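You operate a simulated robot arm through the tools that you are given. There is no shell and no other tool.

You run a simulated robot arm. Do the job below in one go: nothing can be reset, and whatever is moved stays where it is left.

## Task
Dust the grey patch on the chest, then wax that patch.
Fine: use the duster, then the polishing pad with wax from the tin; put both back and the lid on. Set down upright: polishing pad. A coat counts when it lies all over at full strength: go over it till it gets no stronger. What is to be rubbed or washed off counts as gone when no trace of it is left.

Only the result counts: the job must be done as asked and must still hold three seconds after the hand-in. Knocking over, shifting, dropping, spilling or breaking anything else fails it. A push-on lid holds only when it is set on centred and level and pressed home; a screw cap is set on level and turned clockwise until tight.

## Robot
A 7-joint arm with a two-finger parallel gripper, fixed in place. Base frame: the origin is at the foot of the arm, x ahead of it, y to its left, z up; the work surface is at about z = 0.92. Readings come in m, degrees, newtons and seconds.
Its first joint turns from -149.0 to 149.0 degrees. Payload 3.43 kg.
Tool frame: the origin (TCP) lies between the finger pads and is the grasp point; the fingertips stand 0.03 m ahead of it; z points along the fingers, y is the line along which they close. Largest opening 0.094 m; finger width 0.028, thickness 0.01; the body of the gripper, 0.05 by 0.096 m, starts 0.055 m behind the TCP.
Orientation is that of the tool frame in the base frame, as [roll, pitch, yaw] about the fixed x, y, z axes, in that order (R = Rz(yaw) Ry(pitch) Rx(roll)). With the fingers straight down and closing along the base's y, the tool's x points along the base's -x, its y along +y and its z along -z.

## Interface
- The arm moves only by the tool send_rows. Its argument "plan" is a list of rows, each a list of 6 numbers: the shift along the tool's x, y, z in units of 40 mm (1.0 is 40 mm), then the turn, a rotation vector about the tool's x, y, z in units of 4 degrees (1.0 is 4 degrees). In form: [[tx, ty, tz, wx, wy, wz], ...]. A call has 1 to 20 rows; each row shifts and turns the commanded pose from where the row before left it, along the tool's axes as they then stand. "hand" is the gripper command, from -1 (shut) to 1 (fully open), values between in proportion, set as the call begins (left out, the last holds). A call with a number of a shift or a turn outside -1 to 1 is refused whole. Rows are played at 5 a second. More than 0.05 m and 8.6 degrees between two rows, or a gripper value outside its range, and nothing of the call is played. Where a pose cannot be reached the arm comes as near as it can. A force on the tool above 40 N (or 10 N above the force at the start of the call, whichever is more), or a blocked arm, ends the call early, and 0.2 s more pass. The fingers move at their own pace (about 0.045 m/s each) and stop on an object; they squeeze with about 26 N. The grip force told is the motor's: it shows also when the fingers shut on nothing. Time passes only in rows, and 0.2 s behind the last, so rows that do not move let the fingers close. The reply holds the time, the measured pose of the TCP, the force on the tool along the base axes, the opening and the grip force, in the units named above and with some noise, with the torque about the TCP (base axes, N m) and any sound that the robot's microphone picked up, and new pictures: "pictures" is both (left out), scene, wrist or none.
- Cameras (640 x 400 px; columns grow to the right, rows downward): "scene" is fixed at [0.3998, -0.6493, 1.5203]; the picture's right is [-0.68, -0.73, 0.00], its down [-0.66, 0.62, -0.43] and it looks along [0.31, -0.29, -0.90] (base axes); focal length 214 px, centre (320, 200). "wrist" rides on the gripper at [0.076, 0.014, -0.102] in the tool frame; the picture's right is [-0.18, 0.98, 0.00], its down [-0.75, -0.14, -0.64] and it looks along [-0.63, -0.12, 0.77] (tool axes); focal length 243 px, centre (320, 200). There is no depth. A picture from a camera that has moved, and an enlarged one, comes with that camera's place and axes in the base frame and with its lens.
- enlarge(camera, box): a new picture of the part [left, top, right, bottom] of that camera's present view, enlarged. The clock stands still meanwhile.
- sign_off(): hands the job in; it is judged then, once.

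Nothing tells you positions but the pictures and the camera data. Unless the task says otherwise, let go and move clear before handing in.

The tools are called after "Emit:" as a command line: name --pt "numbers of a row" for each row, then --argument value for the rest, lists and objects as JSON in quotes. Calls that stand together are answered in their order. send_rows: Moves the arm, as the interface text tells. Its arguments: {"type":"object","properties":{"plan":{"type":"array"},"hand":{"type":"number"},"pictures":{"type":"string","enum":["both","scene","wrist","none"]}},"required":["plan"]} The other tools are called the same way: enlarge (camera, box) takes an enlarged picture of a part of a camera's view; sign_off () hands the job in.

At the start:

```text
time: 0.0
position: [0.6857, -0.7106, 1.1586]
ee_rot: [180.0, 0.1, 179.9]
ft_force: [-0.2, -0.1, 0.0]
moment: [0.02, -0.03, 0.01]
grip_width: 0.0941
finger_force: 0.0
```

scene: 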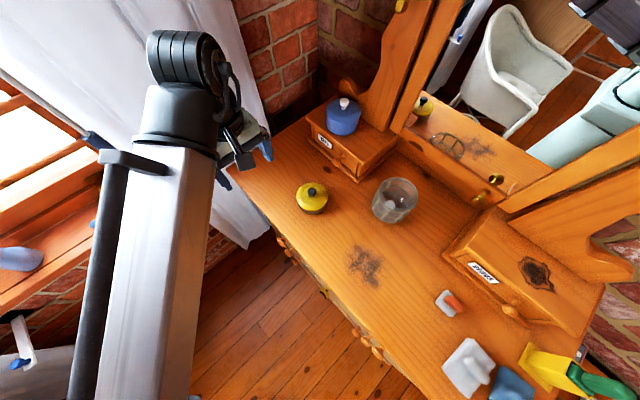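
wrist: 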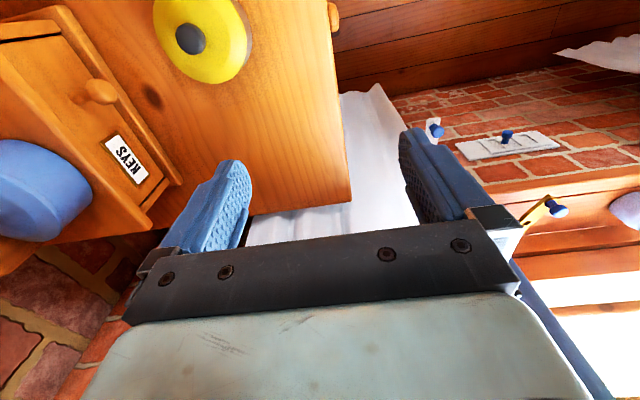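

I see a dressing table (chest) with a yellow tin, a glass, a dark patch, and several tools at the right end. I'll enlarge parts of the scene to identify them before moving.

Emit:
enlarge --camera "scene" --box '[420, 260, 640, 400]'

Emit:
enlarge --camera "scene" --box '[260, 80, 480, 220]'

Emit:
enlarge --camera "scene" --box '[300, 200, 460, 300]'

Emit:
enlarge --camera "scene" --box '[0, 200, 220, 400]'

```text
2.86 times, centred on (530, 330) of scene
camera zoom: at [0.3998, -0.6493, 1.5203], right [-0.68, -0.73, 0.0], down [-0.66, 0.62, -0.43], along [0.31, -0.29, -0.9], focal length 613 px, centre (-280, -171)
```

zoom: 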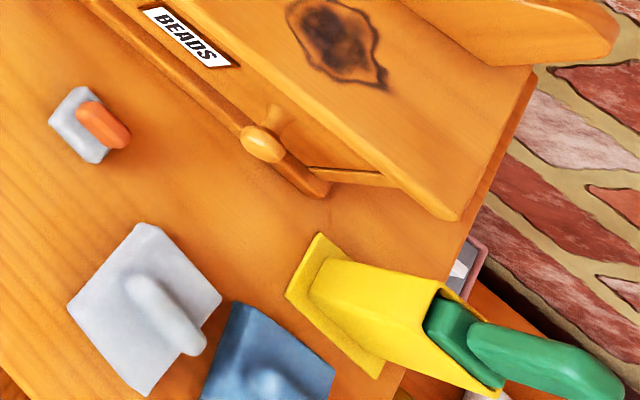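

```text
2.86 times, centred on (370, 150) of scene
camera zoom: at [0.3998, -0.6493, 1.5203], right [-0.68, -0.73, 0.0], down [-0.66, 0.62, -0.43], along [0.31, -0.29, -0.9], focal length 613 px, centre (177, 343)
```

zoom: 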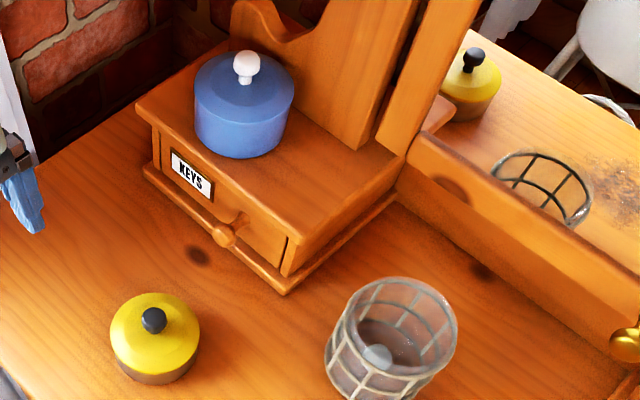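

```text
4.00 times, centred on (380, 250) of scene
camera zoom: at [0.3998, -0.6493, 1.5203], right [-0.68, -0.73, 0.0], down [-0.66, 0.62, -0.43], along [0.31, -0.29, -0.9], focal length 858 px, centre (80, 0)
```

zoom: 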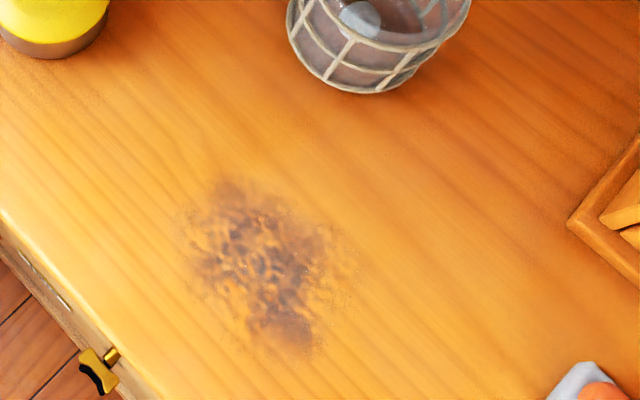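

```text
2.00 times, centred on (110, 300) of scene
camera zoom: at [0.3998, -0.6493, 1.5203], right [-0.68, -0.73, 0.0], down [-0.66, 0.62, -0.43], along [0.31, -0.29, -0.9], focal length 429 px, centre (740, 0)
```

zoom: 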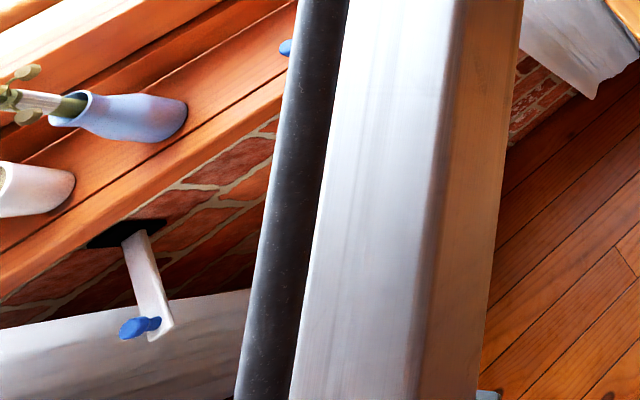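

The chest top holds a yellow tin with a black knob, a small pad with an orange handle, bigger grey and blue pads, and a yellow and green tool. The dust patch is near (0.38, -0.80). I'll move the arm along the chest at a safe height and look at the tools with the wrist camera.

Emit:
send_rows --pt "1 0 0 0 0 0" --pt "1 0 0 0 0 0" --pt "1 0 0 0 0 0" --pt "1 0 0 0 0 0" --pt "1 0 0 0 0 0" --pt "1 0 0 0 0 0" --pt "1 0 0 0 0 0" --pt "1 0 0 0 0 0" --pt "1 0 0 0 0 0" --pt "1 0 0 0 0 0" --pt "1 0 0 0 0 0" --pt "1 0 0 0 0 0" --hand 1

```text
time: 2.6
position: [0.2055, -0.713, 1.1511]
ee_rot: [-179.4, 0.1, 180.0]
ft_force: [0.6, -0.1, -0.1]
moment: [-0.01, -0.01, 0.0]
grip_width: 0.0939
finger_force: 0.1
out of reach, approached as far as the arm can: row 12
camera wrist: at [0.1299, -0.6978, 1.2544], right [0.18, 0.98, -0.01], down [0.75, -0.13, 0.65], along [0.63, -0.13, -0.76], focal length 243 px, centre (320, 200)
```

scene: 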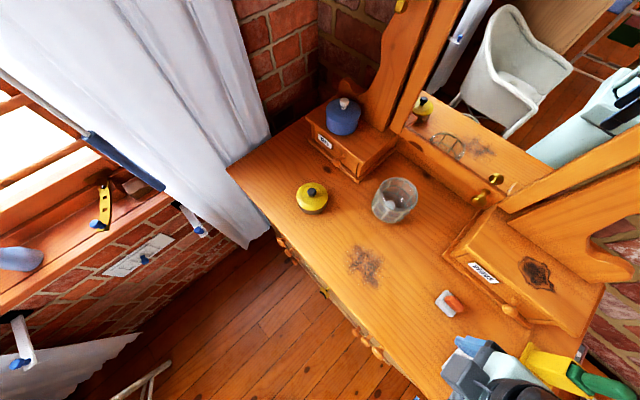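
wrist: 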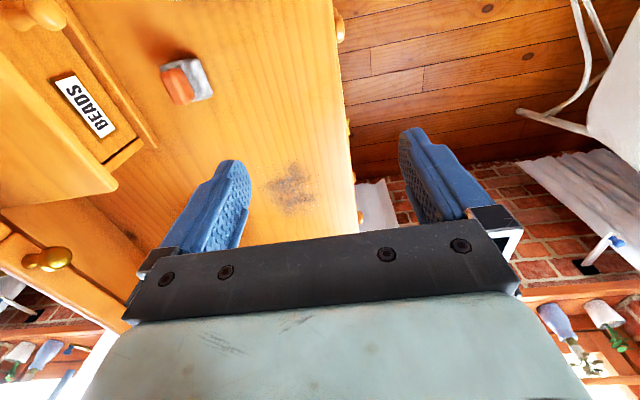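

The tools all have handles running along x, but at this yaw the wrist is at its limit. I'll turn the tool about its own axis toward yaw 0, looking on the way.

Emit:
send_rows --pt "0 0 0 0 0 1" --pt "0 0 0 0 0 1" --pt "0 0 0 0 0 1" --pt "0 0 0 0 0 1" --pt "0 0 0 0 0 1" --pt "0 0 0 0 0 1" --pt "0 0 0 0 0 1" --pt "0 0 0 0 0 1" --pt "0 0 0 0 0 1" --pt "0 0 0 0 0 1" --pt "0 0 0 0 0 1" --pt "0 0 0 0 0 1" --pt "0 0 0 0 0 1" --pt "0 0 0 0 0 1" --pt "0 0 0 0 0 1" --pt "0 0 0 0 0 1" --pt "0 0 0 0 0 1" --pt "0 0 0 0 0 1" --pt "0 0 0 0 0 1" --pt "0 0 0 0 0 1"

```text
time: 4.9
position: [0.2055, -0.7146, 1.15]
ee_rot: [-179.4, 0.3, 140.4]
ft_force: [-11.5, -6.0, 0.1]
moment: [0.84, -1.37, 1.03]
grip_width: 0.094
finger_force: 0.1
stopped in row 11: the force on the tool passed its limit at 80 N (the readings are from after the stop); the commanded pose is now the measured one
camera wrist: at [0.1571, -0.6533, 1.2528], right [0.77, 0.64, -0.01], down [0.49, -0.58, 0.65], along [0.41, -0.5, -0.76], focal length 243 px, centre (320, 200)
```

scene: 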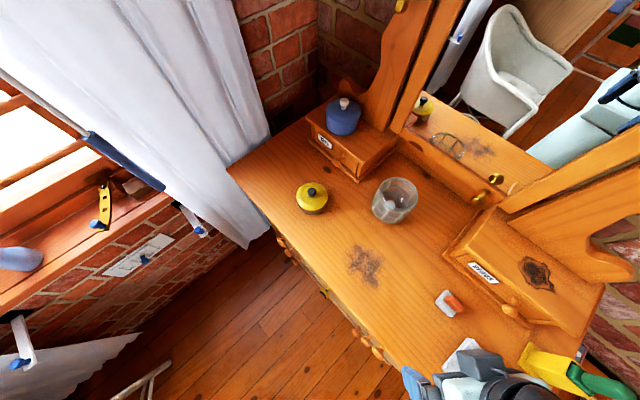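
wrist: 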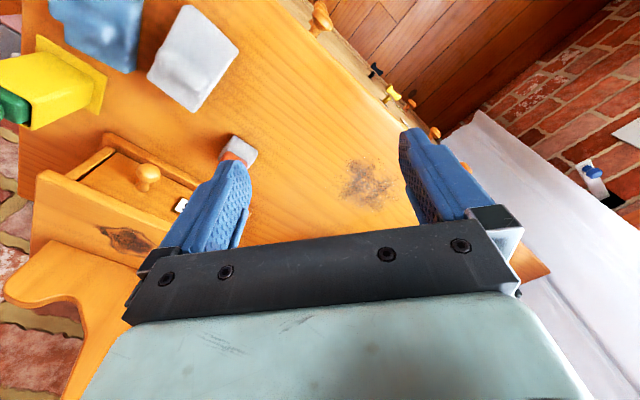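

The tool met a force while turning at (0.21, -0.71, 1.15). I'll look at the area around the gripper to see what touched before going on.

Emit:
enlarge --camera "scene" --box '[380, 260, 640, 400]'

Emit:
enlarge --camera "scene" --box '[480, 0, 640, 200]'

Emit:
enlarge --camera "wrist" --box '[0, 0, 320, 200]'

```text
2.46 times, centred on (510, 330) of scene
camera zoom: at [0.3998, -0.6493, 1.5203], right [-0.68, -0.73, 0.0], down [-0.66, 0.62, -0.43], along [0.31, -0.29, -0.9], focal length 528 px, centre (-148, -120)
```

zoom: 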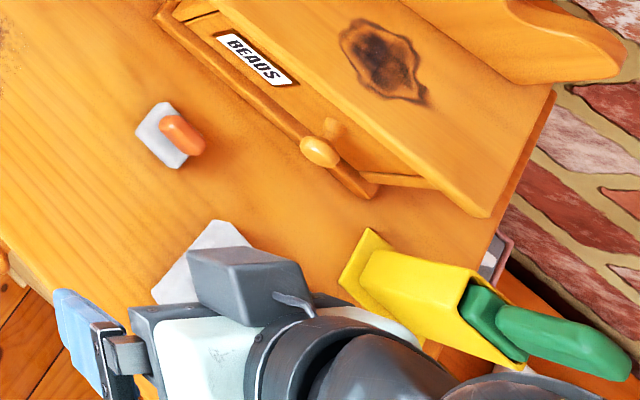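

```text
2.00 times, centred on (560, 100) of scene
camera zoom: at [0.3998, -0.6493, 1.5203], right [-0.68, -0.73, 0.0], down [-0.66, 0.62, -0.43], along [0.31, -0.29, -0.9], focal length 429 px, centre (-160, 400)
```

zoom: 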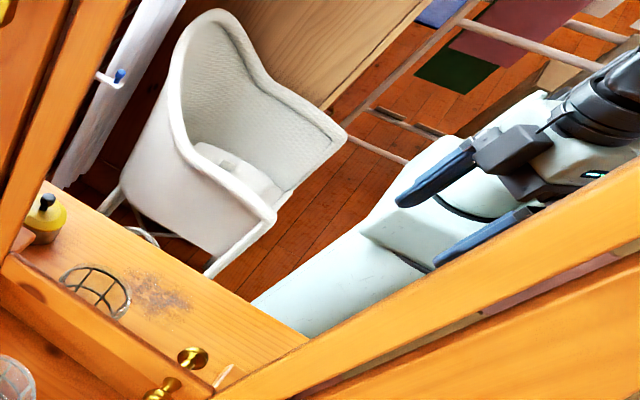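

```text
2.00 times, centred on (160, 100) of wrist
camera zoom: at [0.1571, -0.6533, 1.2528], right [0.77, 0.64, -0.01], down [0.49, -0.58, 0.65], along [0.41, -0.5, -0.76], focal length 485 px, centre (640, 400)
```

zoom: 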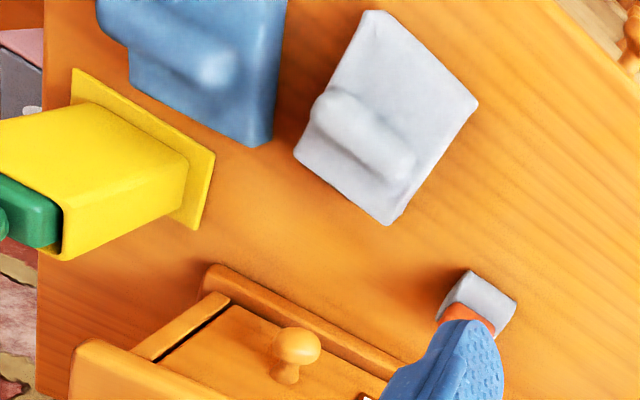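

The contact sits at the wrist camera, which most likely brushed the robot's own forearm while turned inward with the arm folded. I'll back off, move out and up where there is room, and turn there.

Emit:
send_rows --pt "0 0 0 0 0 -1" --pt "0 0 0 0 0 -1" --pt "0 0 0 0 0 -1" --pt "-0.866 0.1 -0.31 0 0 0" --pt "-0.866 0.1 -0.31 0 0 0" --pt "-0.866 0.1 -0.31 0 0 0" --pt "-0.866 0.1 -0.31 0 0 0" --pt "-0.866 0.1 -0.31 0 0 0" --pt "-0.866 0.1 -0.31 0 0 0" --pt "-0.866 0.1 -0.31 0 0 0" --pt "-0.866 0.1 -0.31 0 0 0" --pt "0 0 0 0 0 0"

```text
time: 7.1
position: [0.4233, -0.7992, 1.2331]
ee_rot: [-178.7, 0.8, 153.1]
ft_force: [-4.5, -8.5, -2.5]
moment: [0.89, -0.86, 0.81]
grip_width: 0.0938
finger_force: 0.2
stopped in row 10: the force on the tool passed its limit at 54 N (the readings are from after the stop); the commanded pose is now the measured one
camera wrist: at [0.3622, -0.7487, 1.3349], right [0.61, 0.79, -0.02], down [0.61, -0.45, 0.65], along [0.51, -0.41, -0.76], focal length 243 px, centre (320, 200)
```

scene: 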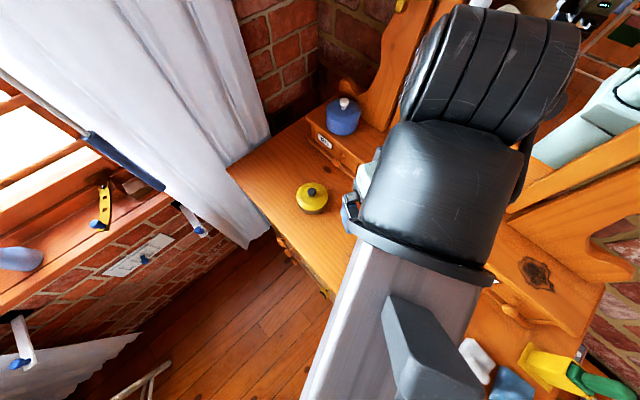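
wrist: 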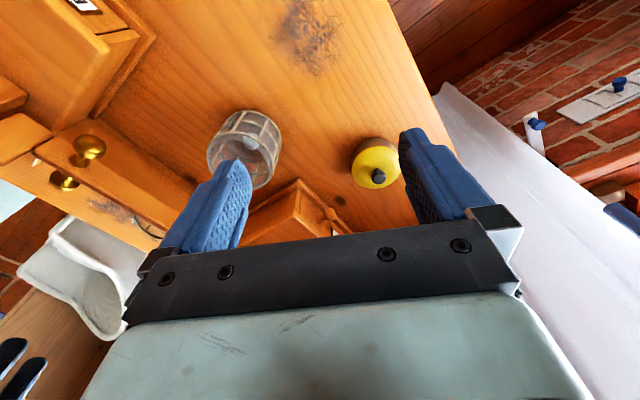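

The camera touched the robot's own forearm again. I'll back off and tilt the hand outward to open the angle between hand and forearm, then turn the tool about its axis.

Emit:
send_rows --pt "0 0 0 0 0 -1" --pt "0 0 0 0 0 -1" --pt "0 0 -0.5 0.683 -0.73 0" --pt "0 0 -0.5 0.683 -0.73 0" --pt "0 0 0 0.683 -0.73 0" --pt "0 0 0 0.683 -0.73 0" --pt "0 0 0 0.683 -0.73 0" --pt "0 0 0 0.683 -0.73 0" --pt "0 0 0 0.683 -0.73 0" --pt "0 0 0 0.683 -0.73 0" --pt "0 0 0 0.683 -0.73 0" --pt "0 0 0 0.683 -0.73 0" --pt "0 0 0 0 0 0"

```text
time: 9.9
position: [0.4219, -0.7971, 1.2739]
ee_rot: [-148.8, 28.4, 169.1]
ft_force: [0.0, -0.2, -0.2]
moment: [-0.01, 0.01, -0.02]
grip_width: 0.0942
finger_force: 0.0
camera wrist: at [0.3321, -0.7121, 1.308], right [0.55, 0.75, -0.36], down [0.4, 0.14, 0.91], along [0.73, -0.65, -0.22], focal length 243 px, centre (320, 200)
```

scene: 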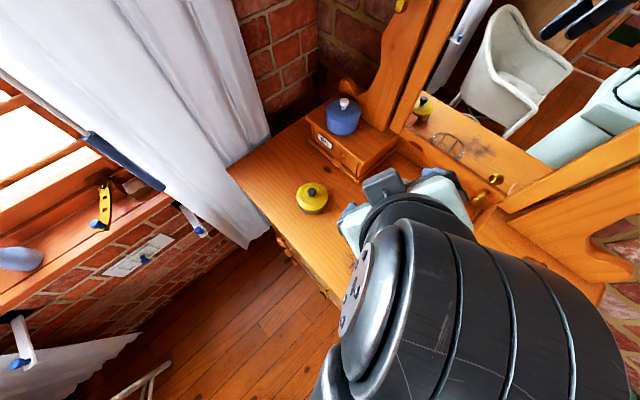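
wrist: 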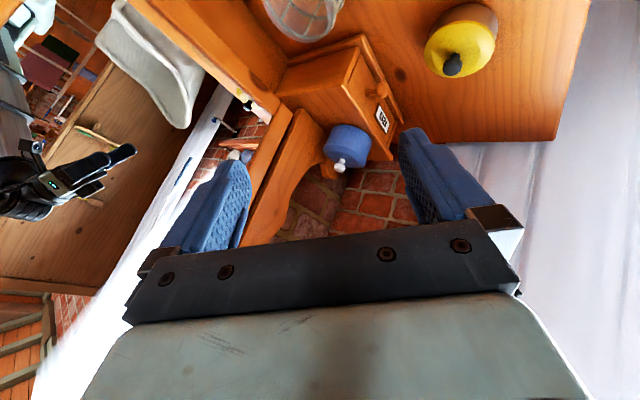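

The contact has cleared. Now I turn the tool about its own axis in this tilted pose.

Emit:
send_rows --pt "0 0 0 0 0 1" --pt "0 0 0 0 0 1" --pt "0 0 0 0 0 1" --pt "0 0 0 0 0 1" --pt "0 0 0 0 0 1" --pt "0 0 0 0 0 1" --pt "0 0 0 0 0 1" --pt "0 0 0 0 0 1" --pt "0 0 0 0 0 1" --pt "0 0 0 0 0 1" --pt "0 0 0 0 0 1" --pt "0 0 0 0 0 1" --pt "0 0 0 0 0 1" --pt "0 0 0 0 0 1" --pt "0 0 0 0 0 1" --pt "0 0 0 0 0 1" --pt "0 0 0 0 0 1" --pt "0 0 0 0 0 1" --pt "0 0 0 0 0 1" --pt "0 0 0 0 0 1"

```text
time: 14.1
position: [0.4232, -0.7961, 1.2738]
ee_rot: [152.7, 31.9, 73.1]
ft_force: [-0.6, -0.7, 0.8]
moment: [0.0, 0.0, 0.01]
grip_width: 0.0939
finger_force: 0.0
camera wrist: at [0.4244, -0.6745, 1.3161], right [0.86, -0.17, 0.48], down [-0.51, -0.23, 0.83], along [-0.03, -0.96, -0.29], focal length 243 px, centre (320, 200)
```

scene: 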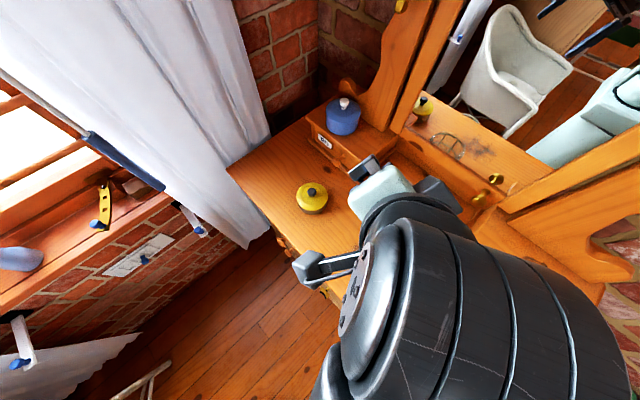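
wrist: 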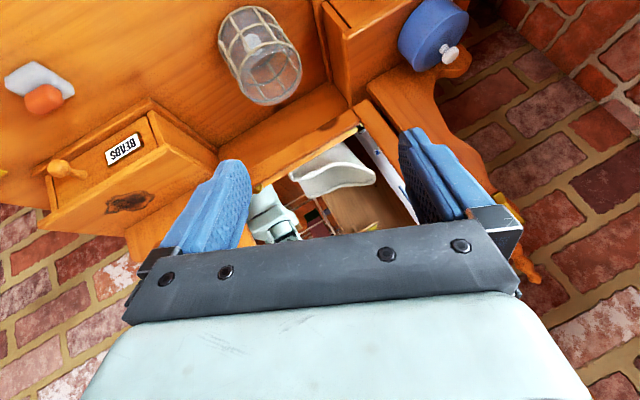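

The turn passes cleanly. I'll continue to the far side.

Emit:
send_rows --pt "0 0 0 0 0 1" --pt "0 0 0 0 0 1" --pt "0 0 0 0 0 1" --pt "0 0 0 0 0 1" --pt "0 0 0 0 0 1" --pt "0 0 0 0 0 1" --pt "0 0 0 0 0 1" --pt "0 0 0 0 0 1" --pt "0 0 0 0 0 1" --pt "0 0 0 0 0 1" --pt "0 0 0 0 0 1" --pt "0 0 0 0 0 1" --pt "0 0 0 0 0 1" --pt "0 0 0 0 0 1" --pt "0 0 0 0 0 1" --pt "0 0 0 0 0 1" --pt "0 0 0 0 0 1" --pt "0 0 0 0 0 1" --pt "0 0 0 0 0 1" --pt "0 0 0 0 0 1" --pictures "wrist"

```text
time: 18.3
position: [0.422, -0.7954, 1.2734]
ee_rot: [141.8, -17.0, 7.0]
ft_force: [-0.3, 0.1, -0.3]
moment: [0.03, -0.03, 0.05]
grip_width: 0.0938
finger_force: 0.1
camera wrist: at [0.4635, -0.7387, 1.3815], right [-0.26, -0.81, 0.53], down [-0.9, 0.4, 0.18], along [-0.36, -0.43, -0.83], focal length 243 px, centre (320, 200)
```

wrist: 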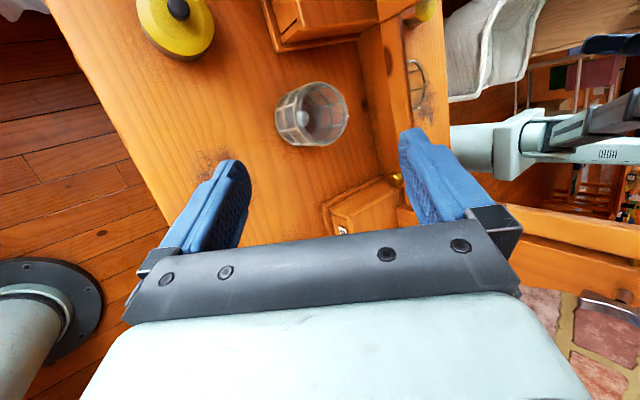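

The turn is done; now I level the tool and move to look down on the tools at the right end.

Emit:
send_rows --pt "0 0 0 0.837 -0.424 0.023" --pt "0 0 0 0.837 -0.424 0.023" --pt "0 0 0 0.837 -0.424 0.023" --pt "0 0 0 0.837 -0.424 0.023" --pt "0 0 0 0.837 -0.424 0.023" --pt "0 0 0 0.837 -0.424 0.023" --pt "0 0 0 0.837 -0.424 0.023" --pt "0 0 0 0.837 -0.424 0.023" --pt "0 0 0 0.837 -0.424 0.023" --pt "0 0 0 0.837 -0.424 0.023" --pt "0 0 0 0.837 -0.424 0.023" --pt "-0.95 0 0.6 0 0 0" --pt "-0.95 0 0.6 0 0 0" --pt "-0.95 0 0.6 0 0 0" --pt "-0.95 0 0.6 0 0 0" --pt "-0.95 0 0.6 0 0 0" --pt "0 0 0 0 0 0"

```text
time: 21.9
position: [0.2366, -0.8039, 1.1489]
ee_rot: [176.7, -1.5, 0.2]
ft_force: [-0.8, -0.6, 0.6]
moment: [0.0, -0.01, 0.02]
grip_width: 0.0939
finger_force: 0.0
out of reach, approached as far as the arm can: row 11
camera wrist: at [0.3097, -0.8111, 1.2532], right [-0.18, -0.98, 0.05], down [-0.77, 0.18, 0.61], along [-0.61, 0.07, -0.79], focal length 243 px, centre (320, 200)
```

scene: 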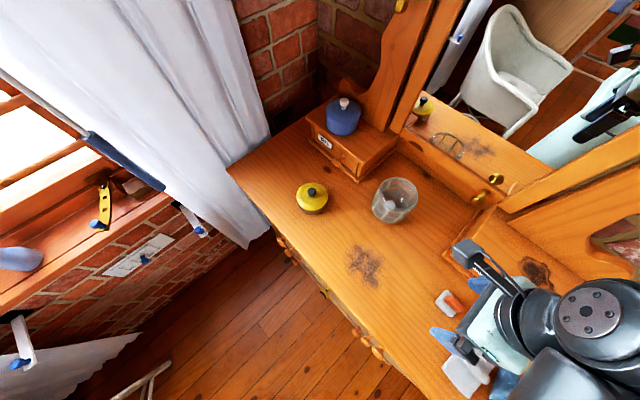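
wrist: 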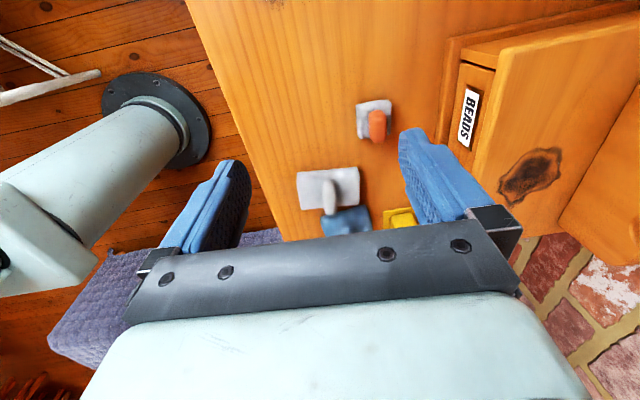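

Emit:
enlarge --camera "wrist" --box '[270, 80, 470, 240]'

Emit:
enlarge --camera "scene" --box '[420, 230, 640, 400]'

```text
2.50 times, centred on (370, 160) of wrist
camera zoom: at [0.3097, -0.8111, 1.2532], right [-0.18, -0.98, 0.05], down [-0.77, 0.18, 0.61], along [-0.61, 0.07, -0.79], focal length 606 px, centre (195, 300)
```

zoom: 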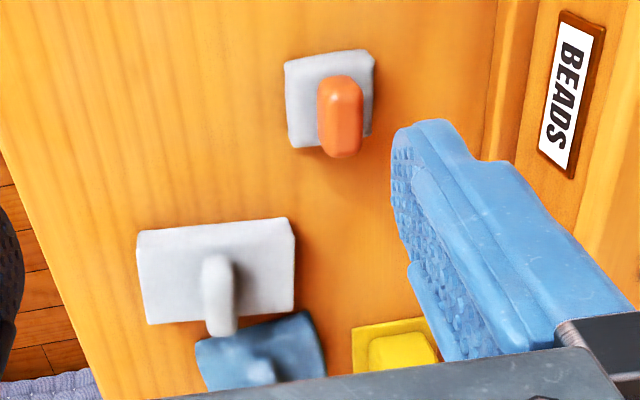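

```text
2.35 times, centred on (530, 315) of scene
camera zoom: at [0.3998, -0.6493, 1.5203], right [-0.68, -0.73, 0.0], down [-0.66, 0.62, -0.43], along [0.31, -0.29, -0.9], focal length 505 px, centre (-174, -71)
```

zoom: 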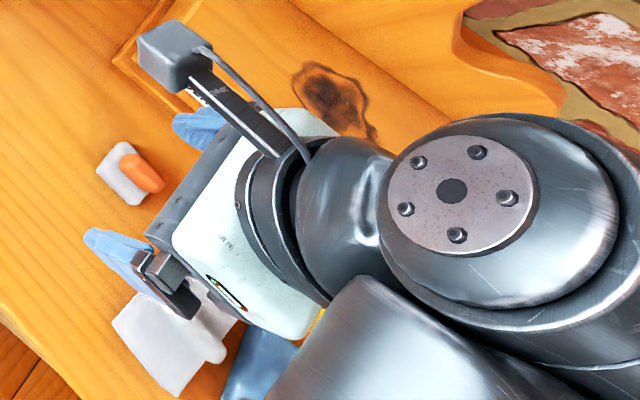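

The small pad (orange bar handle) and big grey pad (white bar handle) are seen clearly, while the blue item and the yellow one are partly hidden. I'll go closer over that end for a better view.

Emit:
send_rows --pt "0 0 0 0.8 -0.375 0" --pt "-0.88 0 0.15 0 0 0" --pt "-0.88 0 0.15 0 0 0" --pt "-0.88 0 0.15 0 0 0" --pt "-0.88 0 0.15 0 0 0" --pt "-0.88 0 0.15 0 0 0" --pt "0 0 0 0 0 0"

```text
time: 23.5
position: [0.0591, -0.8046, 1.1182]
ee_rot: [179.7, -0.1, 0.1]
ft_force: [-0.5, 0.3, 0.0]
moment: [0.01, 0.0, 0.01]
grip_width: 0.0942
finger_force: 0.0
camera wrist: at [0.1366, -0.8182, 1.2213], right [-0.18, -0.98, 0.0], down [-0.75, 0.14, 0.64], along [-0.63, 0.12, -0.77], focal length 243 px, centre (320, 200)
```

scene: 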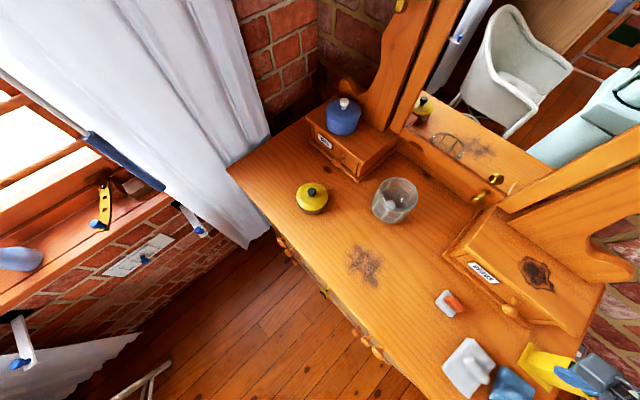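
wrist: 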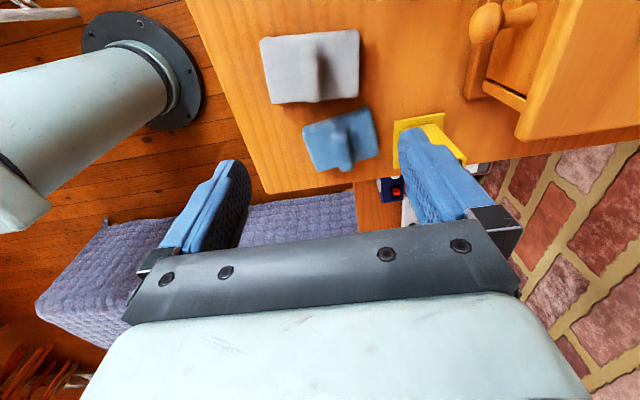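

Emit:
enlarge --camera "wrist" --box '[230, 10, 500, 200]'

Emit:
enlarge --camera "scene" --box '[420, 270, 640, 400]'

```text
2.11 times, centred on (365, 105) of wrist
camera zoom: at [0.1366, -0.8182, 1.2213], right [-0.18, -0.98, 0.0], down [-0.75, 0.14, 0.64], along [-0.63, 0.12, -0.77], focal length 511 px, centre (225, 400)
```

zoom: 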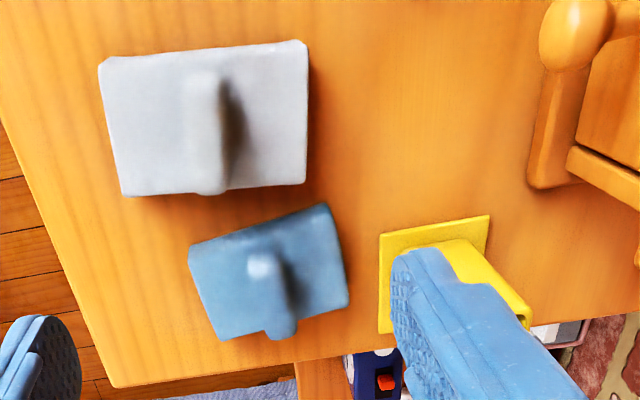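

```text
2.91 times, centred on (530, 335) of scene
camera zoom: at [0.3998, -0.6493, 1.5203], right [-0.68, -0.73, 0.0], down [-0.66, 0.62, -0.43], along [0.31, -0.29, -0.9], focal length 624 px, centre (-291, -193)
```

zoom: 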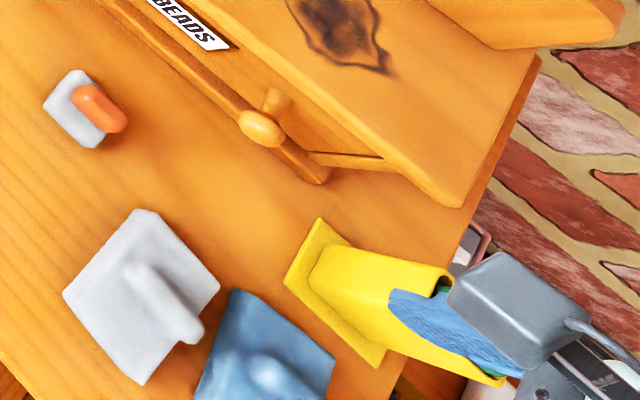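

The yellow item is a standing holder with a green-handled tool upright in it, most likely the duster. The three pads with handles lie on the chest, so I'll inspect the small one closely, then the others.

Emit:
send_rows --pt "0.81 0.47 0.31 0 0 0" --pt "0.81 0.47 0.31 0 0 0" --pt "0.81 0.47 0.31 0 0 0" --pt "0.81 0.47 0.31 0 0 0" --pt "0 0 0 0 0 0"

```text
time: 24.7
position: [0.1906, -0.8794, 1.0678]
ee_rot: [-180.0, -0.1, 0.0]
ft_force: [0.2, -0.2, -0.6]
moment: [-0.01, 0.0, -0.03]
grip_width: 0.094
finger_force: 0.1
camera wrist: at [0.2672, -0.893, 1.1714], right [-0.18, -0.98, 0.0], down [-0.75, 0.14, 0.64], along [-0.63, 0.12, -0.77], focal length 243 px, centre (320, 200)
```

scene: 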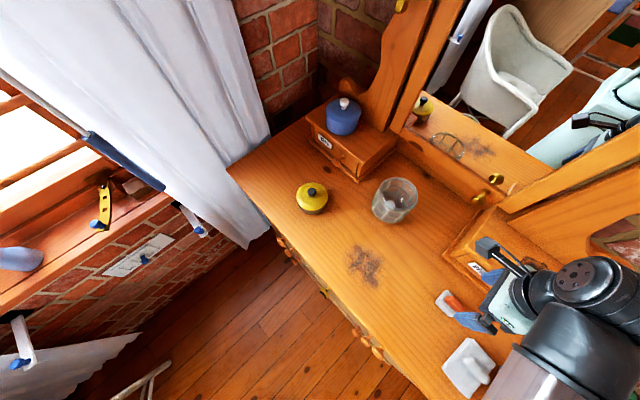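
wrist: 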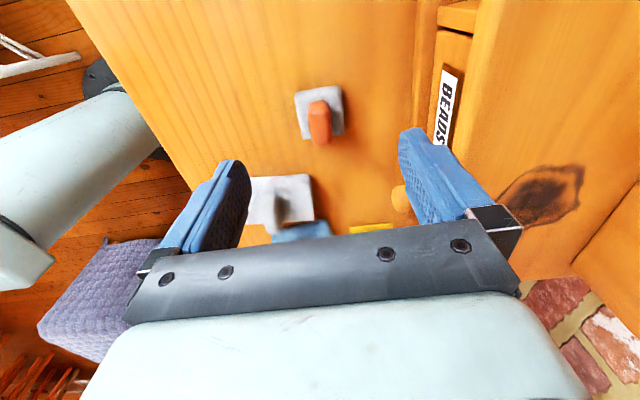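

Emit:
enlarge --camera "wrist" --box '[270, 60, 370, 160]'

Emit:
enlarge --camera "scene" --box '[420, 270, 520, 400]'

```text
4.00 times, centred on (320, 110) of wrist
camera zoom: at [0.2672, -0.893, 1.1714], right [-0.18, -0.98, 0.0], down [-0.75, 0.14, 0.64], along [-0.63, 0.12, -0.77], focal length 970 px, centre (320, 560)
```

zoom: 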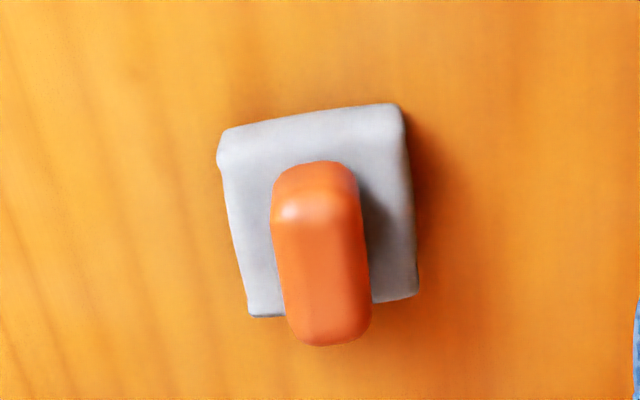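

```text
3.08 times, centred on (470, 335) of scene
camera zoom: at [0.3998, -0.6493, 1.5203], right [-0.68, -0.73, 0.0], down [-0.66, 0.62, -0.43], along [0.31, -0.29, -0.9], focal length 660 px, centre (-142, -215)
```

zoom: 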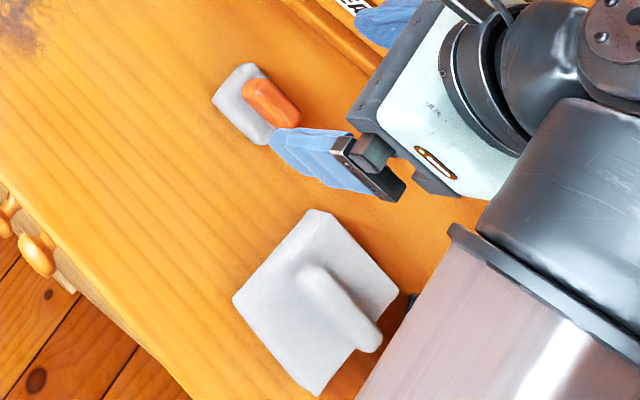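

Emit:
send_rows --pt "0 0 -1 0 0 0" --pt "-0.63 0.32 -0.4 0 0 0" --pt "-0.63 0.32 -0.4 0 0 0" --pt "-0.63 0.32 -0.3 0 0 0" --pt "-0.63 0.32 -0.2 0 0 0" --pt "0 0 0 0 0 0" --pictures "wrist"

Emit:
enlarge --camera "wrist" --box '[230, 40, 410, 200]'

```text
time: 26.1
position: [0.0901, -0.9326, 1.1602]
ee_rot: [180.0, 0.0, 0.2]
ft_force: [-1.0, 0.4, -0.1]
moment: [0.02, -0.01, -0.02]
grip_width: 0.0938
finger_force: 0.0
camera wrist: at [0.1662, -0.9445, 1.2633], right [-0.18, -0.98, 0.0], down [-0.75, 0.14, 0.64], along [-0.63, 0.12, -0.77], focal length 243 px, centre (320, 200)
```

wrist: 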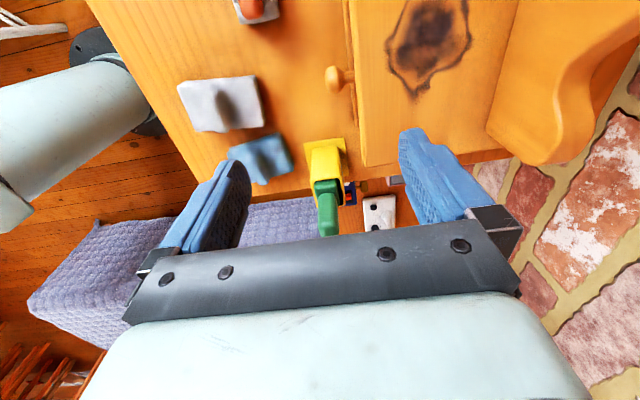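

```text
2.50 times, centred on (320, 120) of wrist
camera zoom: at [0.1662, -0.9445, 1.2633], right [-0.18, -0.98, 0.0], down [-0.75, 0.14, 0.64], along [-0.63, 0.12, -0.77], focal length 606 px, centre (320, 400)
```

zoom: 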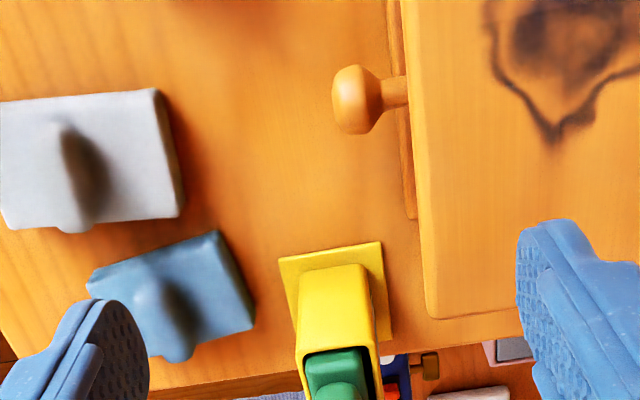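

The green tool stands in the yellow holder. I want a low side view of the three pads before deciding which is which, so I'll move back along x and tilt the hand to look along the surface.

Emit:
send_rows --pt "0.85 -0.36 0 0 0 0" --pt "0.85 -0.36 0 0 0 0" --pt "0.85 -0.36 0 0 0 0" --pt "0.85 -0.36 0 0 0 0" --pt "0.85 -0.36 0 0 0 0" --pt "0 0 0 0 -1 0" --pt "0 0 0 0 -1 0" --pt "0 0 0 0 -1 0" --pt "0 0 0 0 -1 0" --pt "0 0 0 0 -1 0" --pt "0 0 0 0 -1 0" --pt "0 0 0 0 -1 0" --pt "0.469 0 0.883 0 0 0" --pt "0.469 0 0.883 0 0 0" --pt "0.469 0 0.883 0 0 0" --pt "0 0 0 0 0 0"

Emit:
enlarge --camera "wrist" --box '[200, 0, 440, 180]'

```text
time: 29.5
position: [0.253, -0.867, 1.028]
ee_rot: [179.9, 27.9, 0.1]
ft_force: [-0.3, 0.3, 0.7]
moment: [0.0, 0.02, -0.01]
grip_width: 0.094
finger_force: 0.0
out of reach, approached as far as the arm can: row 11, 12
camera wrist: at [0.3696, -0.8797, 1.0819], right [-0.16, -0.98, 0.09], down [-0.36, 0.14, 0.92], along [-0.92, 0.12, -0.38], focal length 243 px, centre (320, 200)
```

scene: 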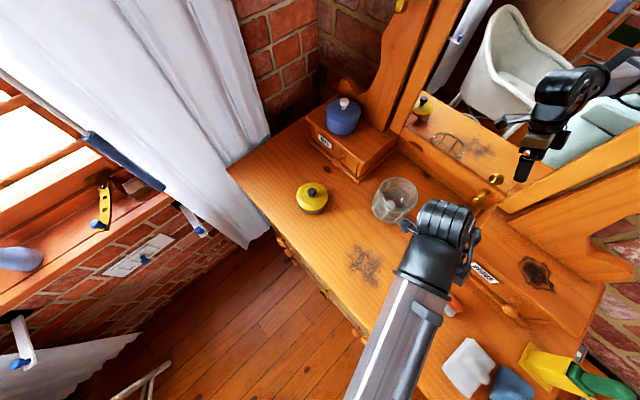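
wrist: 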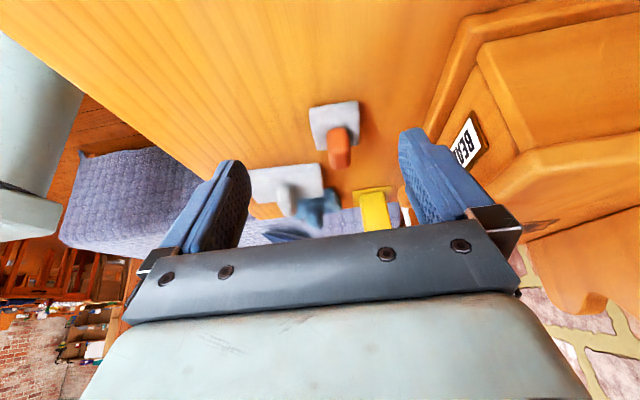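

```text
2.22 times, centred on (320, 90) of wrist
camera zoom: at [0.3696, -0.8797, 1.0819], right [-0.16, -0.98, 0.09], down [-0.36, 0.14, 0.92], along [-0.92, 0.12, -0.38], focal length 539 px, centre (320, 444)
```

zoom: 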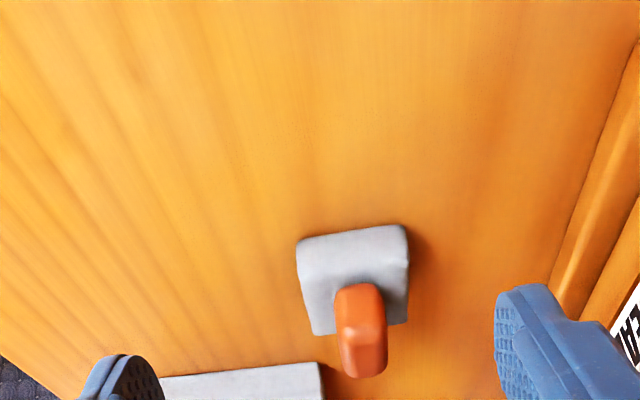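

Emit:
enlarge --camera "wrist" --box '[240, 90, 420, 240]'

Emit:
enlarge --camera "scene" --box '[420, 280, 640, 400]'

```text
2.67 times, centred on (330, 165) of wrist
camera zoom: at [0.3696, -0.8797, 1.0819], right [-0.16, -0.98, 0.09], down [-0.36, 0.14, 0.92], along [-0.92, 0.12, -0.38], focal length 647 px, centre (293, 293)
```

zoom: 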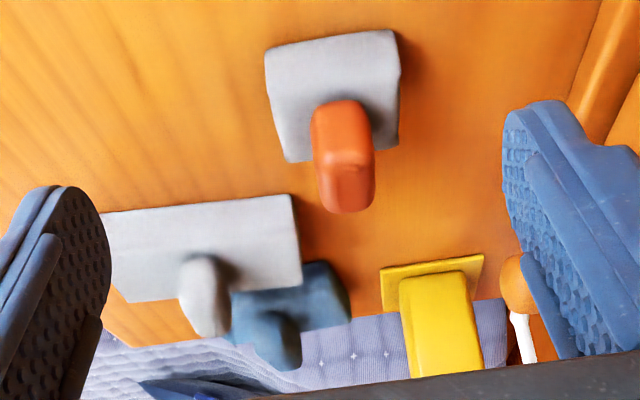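

```text
2.91 times, centred on (530, 340) of scene
camera zoom: at [0.3998, -0.6493, 1.5203], right [-0.68, -0.73, 0.0], down [-0.66, 0.62, -0.43], along [0.31, -0.29, -0.9], focal length 624 px, centre (-291, -207)
```

zoom: 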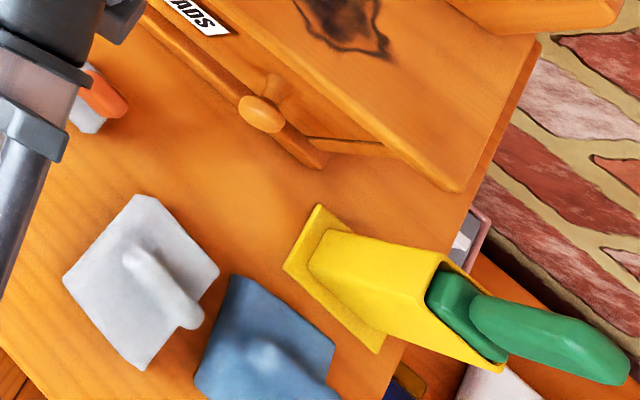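

Emit:
enlarge --camera "scene" --box '[350, 160, 440, 240]'

Emit:
enlarge --camera "scene" --box '[280, 165, 350, 225]'

```text
5.00 times, centred on (395, 200) of scene
camera zoom: at [0.3998, -0.6493, 1.5203], right [-0.68, -0.73, 0.0], down [-0.66, 0.62, -0.43], along [0.31, -0.29, -0.9], focal length 1072 px, centre (-55, 200)
```

zoom: 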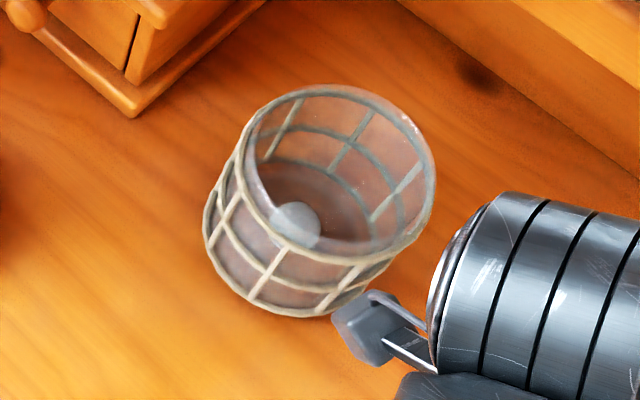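

```text
6.67 times, centred on (315, 195) of scene
camera zoom: at [0.3998, -0.6493, 1.5203], right [-0.68, -0.73, 0.0], down [-0.66, 0.62, -0.43], along [0.31, -0.29, -0.9], focal length 1430 px, centre (353, 233)
```

zoom: 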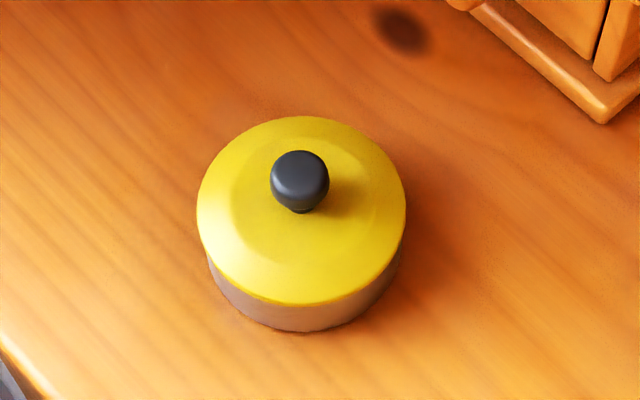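

The yellow-lidded tin with the black knob is the wax tin. I'll take a tighter look at the holder and the green handle to plan how to draw it out and see its head.

Emit:
enlarge --camera "scene" --box '[515, 330, 640, 400]'

```text
5.12 times, centred on (578, 365) of scene
camera zoom: at [0.3998, -0.6493, 1.5203], right [-0.68, -0.73, 0.0], down [-0.66, 0.62, -0.43], along [0.31, -0.29, -0.9], focal length 1098 px, centre (-998, -645)
```

zoom: 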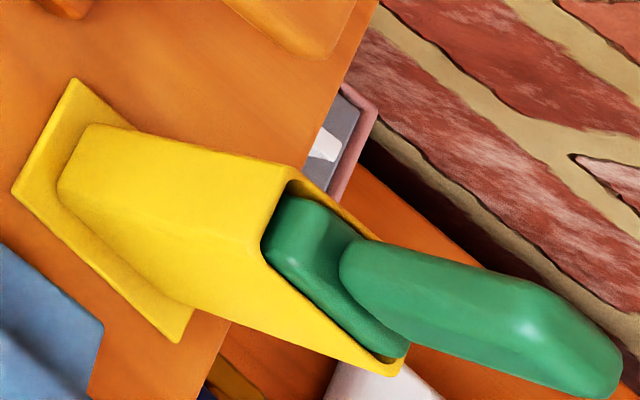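

The holder's tube is about 0.05 by 0.035 m at (-0.035, -0.926), and the green handle stands up to about z = 1.07, so I can grip it from above. I'll level the hand and go above it.

Emit:
send_rows --pt "-0.469 0 -0.883 0 0 0" --pt "-0.469 0 -0.883 0 0 0" --pt "-0.469 0 -0.883 0 0 0" --pt "0 0 0 0 1 0" --pt "0 0 0 0 1 0" --pt "0 0 0 0 1 0" --pt "0 0 0 0 1 0" --pt "0 0 0 0 1 0" --pt "0 0 0 0 1 0" --pt "0 0 0 0 1 0" --pt "-0.9 0.184 0 0 0 0" --pt "-0.9 0.184 0 0 0 0" --pt "-0.9 0.184 0 0 0 0" --pt "-0.9 0.184 0 0 0 0" --pt "-0.9 0.184 0 0 0 0" --pt "-0.9 0.184 0 0 0 0" --pt "-0.9 0.184 0 0 0 0" --pt "-0.9 0.184 0 0 0 0" --pt "0 0 0 0 0 0" --hand 0.28

Emit:
enlarge --camera "wrist" --box '[220, 50, 420, 200]'

```text
time: 33.5
position: [-0.037, -0.927, 1.1478]
ee_rot: [-180.0, 0.0, 0.0]
ft_force: [-0.7, 0.3, 0.0]
moment: [-0.03, -0.01, -0.02]
grip_width: 0.0605
finger_force: 0.0
camera wrist: at [0.0417, -0.9408, 1.2494], right [-0.18, -0.98, 0.0], down [-0.75, 0.14, 0.64], along [-0.63, 0.12, -0.77], focal length 243 px, centre (320, 200)
```

scene: 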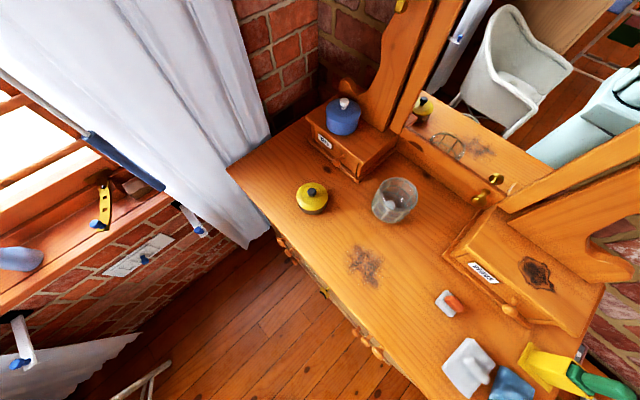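
wrist: 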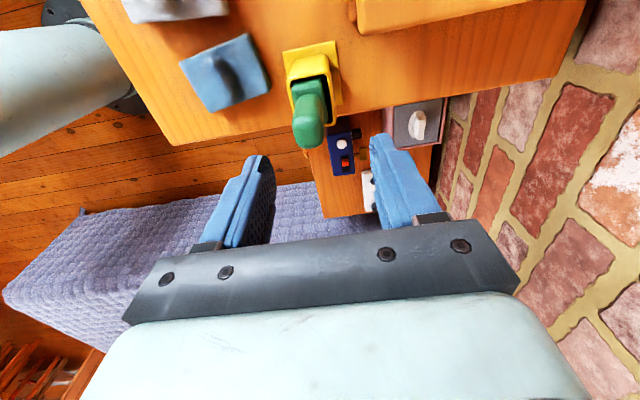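

```text
2.67 times, centred on (320, 125) of wrist
camera zoom: at [0.0417, -0.9408, 1.2494], right [-0.18, -0.98, 0.0], down [-0.75, 0.14, 0.64], along [-0.63, 0.12, -0.77], focal length 647 px, centre (320, 400)
```

zoom: 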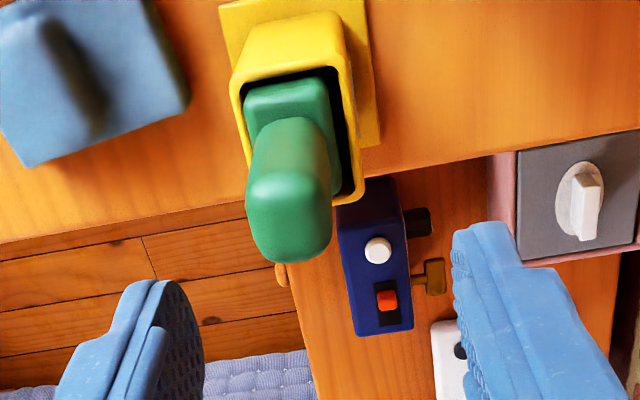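

The handle sits about 8 mm toward +y of the tool axis. I'll correct for that and lower the open fingers partway around it to check.

Emit:
send_rows --pt "-0.05 -0.22 0.5 0 0 0" --pt "0 0 0.5 0 0 0" --pt "0 0 0.4 0 0 0" --pt "0 0 0 0 0 0" --pictures "wrist"

Emit:
enlarge --camera "wrist" --box '[220, 80, 420, 240]'

```text
time: 34.5
position: [-0.0356, -0.9176, 1.0895]
ee_rot: [180.0, 0.0, 0.1]
ft_force: [0.0, -0.5, 0.2]
moment: [0.02, 0.01, 0.0]
grip_width: 0.0602
finger_force: 0.0
camera wrist: at [0.0405, -0.9309, 1.1929], right [-0.18, -0.98, 0.0], down [-0.75, 0.14, 0.64], along [-0.63, 0.12, -0.77], focal length 243 px, centre (320, 200)
```

wrist: 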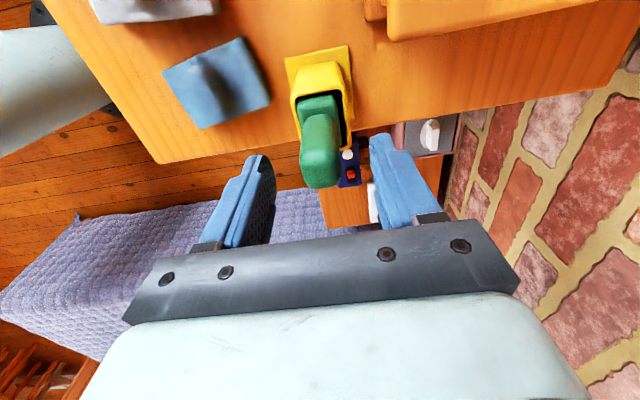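

```text
2.50 times, centred on (320, 160) of wrist
camera zoom: at [0.0405, -0.9309, 1.1929], right [-0.18, -0.98, 0.0], down [-0.75, 0.14, 0.64], along [-0.63, 0.12, -0.77], focal length 606 px, centre (320, 300)
```

zoom: 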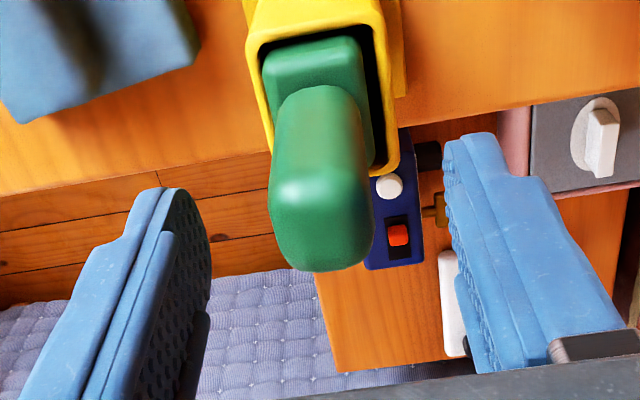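

The handle is centred between the fingers. I'll lower to grip height and close.

Emit:
send_rows --pt "0 0 0.5 0 0 0" --pt "0 0 0.5 0 0 0" --pt "0 0 0 0 0 0" --pictures "none"

Emit:
send_rows --pt "0 0 0 0 0 0" --pt "0 0 0 0 0 0" --pt "0 0 0 0 0 0" --pt "0 0 0 0 0 0" --pt "0 0 0 0 0 0" --hand -1 --pictures "both"

```text
time: 35.3
position: [-0.0375, -0.9162, 1.0501]
ee_rot: [180.0, 0.0, 0.1]
ft_force: [0.0, 0.5, 0.3]
moment: [-0.03, 0.03, 0.0]
grip_width: 0.0602
finger_force: 0.1
```

```text
time: 36.5
position: [-0.0371, -0.9167, 1.0498]
ee_rot: [-180.0, 0.0, 0.1]
ft_force: [0.6, 0.3, -0.8]
moment: [0.01, 0.0, 0.01]
grip_width: 0.0279
finger_force: 26.3
camera wrist: at [0.04, -0.9304, 1.153], right [-0.18, -0.98, 0.0], down [-0.75, 0.14, 0.64], along [-0.63, 0.12, -0.77], focal length 243 px, centre (320, 200)
```

scene: 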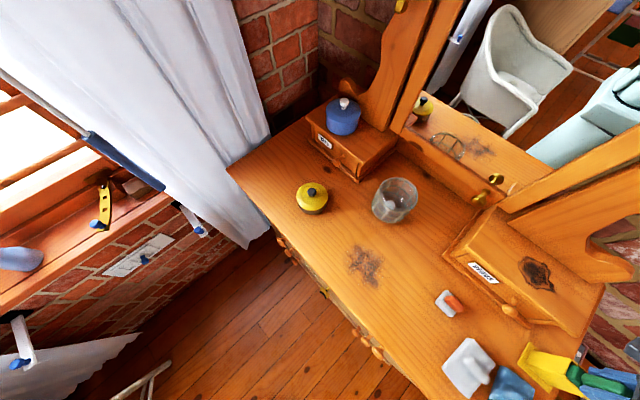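
wrist: 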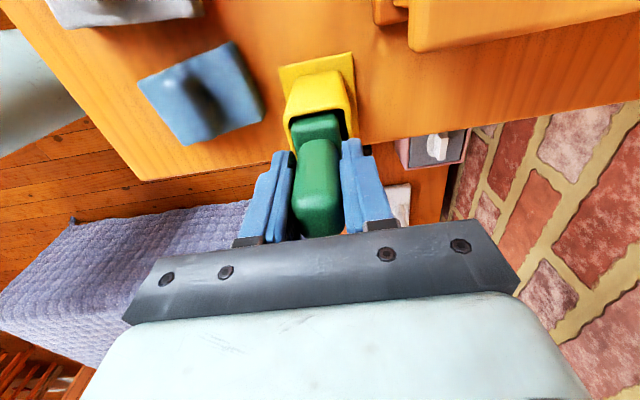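

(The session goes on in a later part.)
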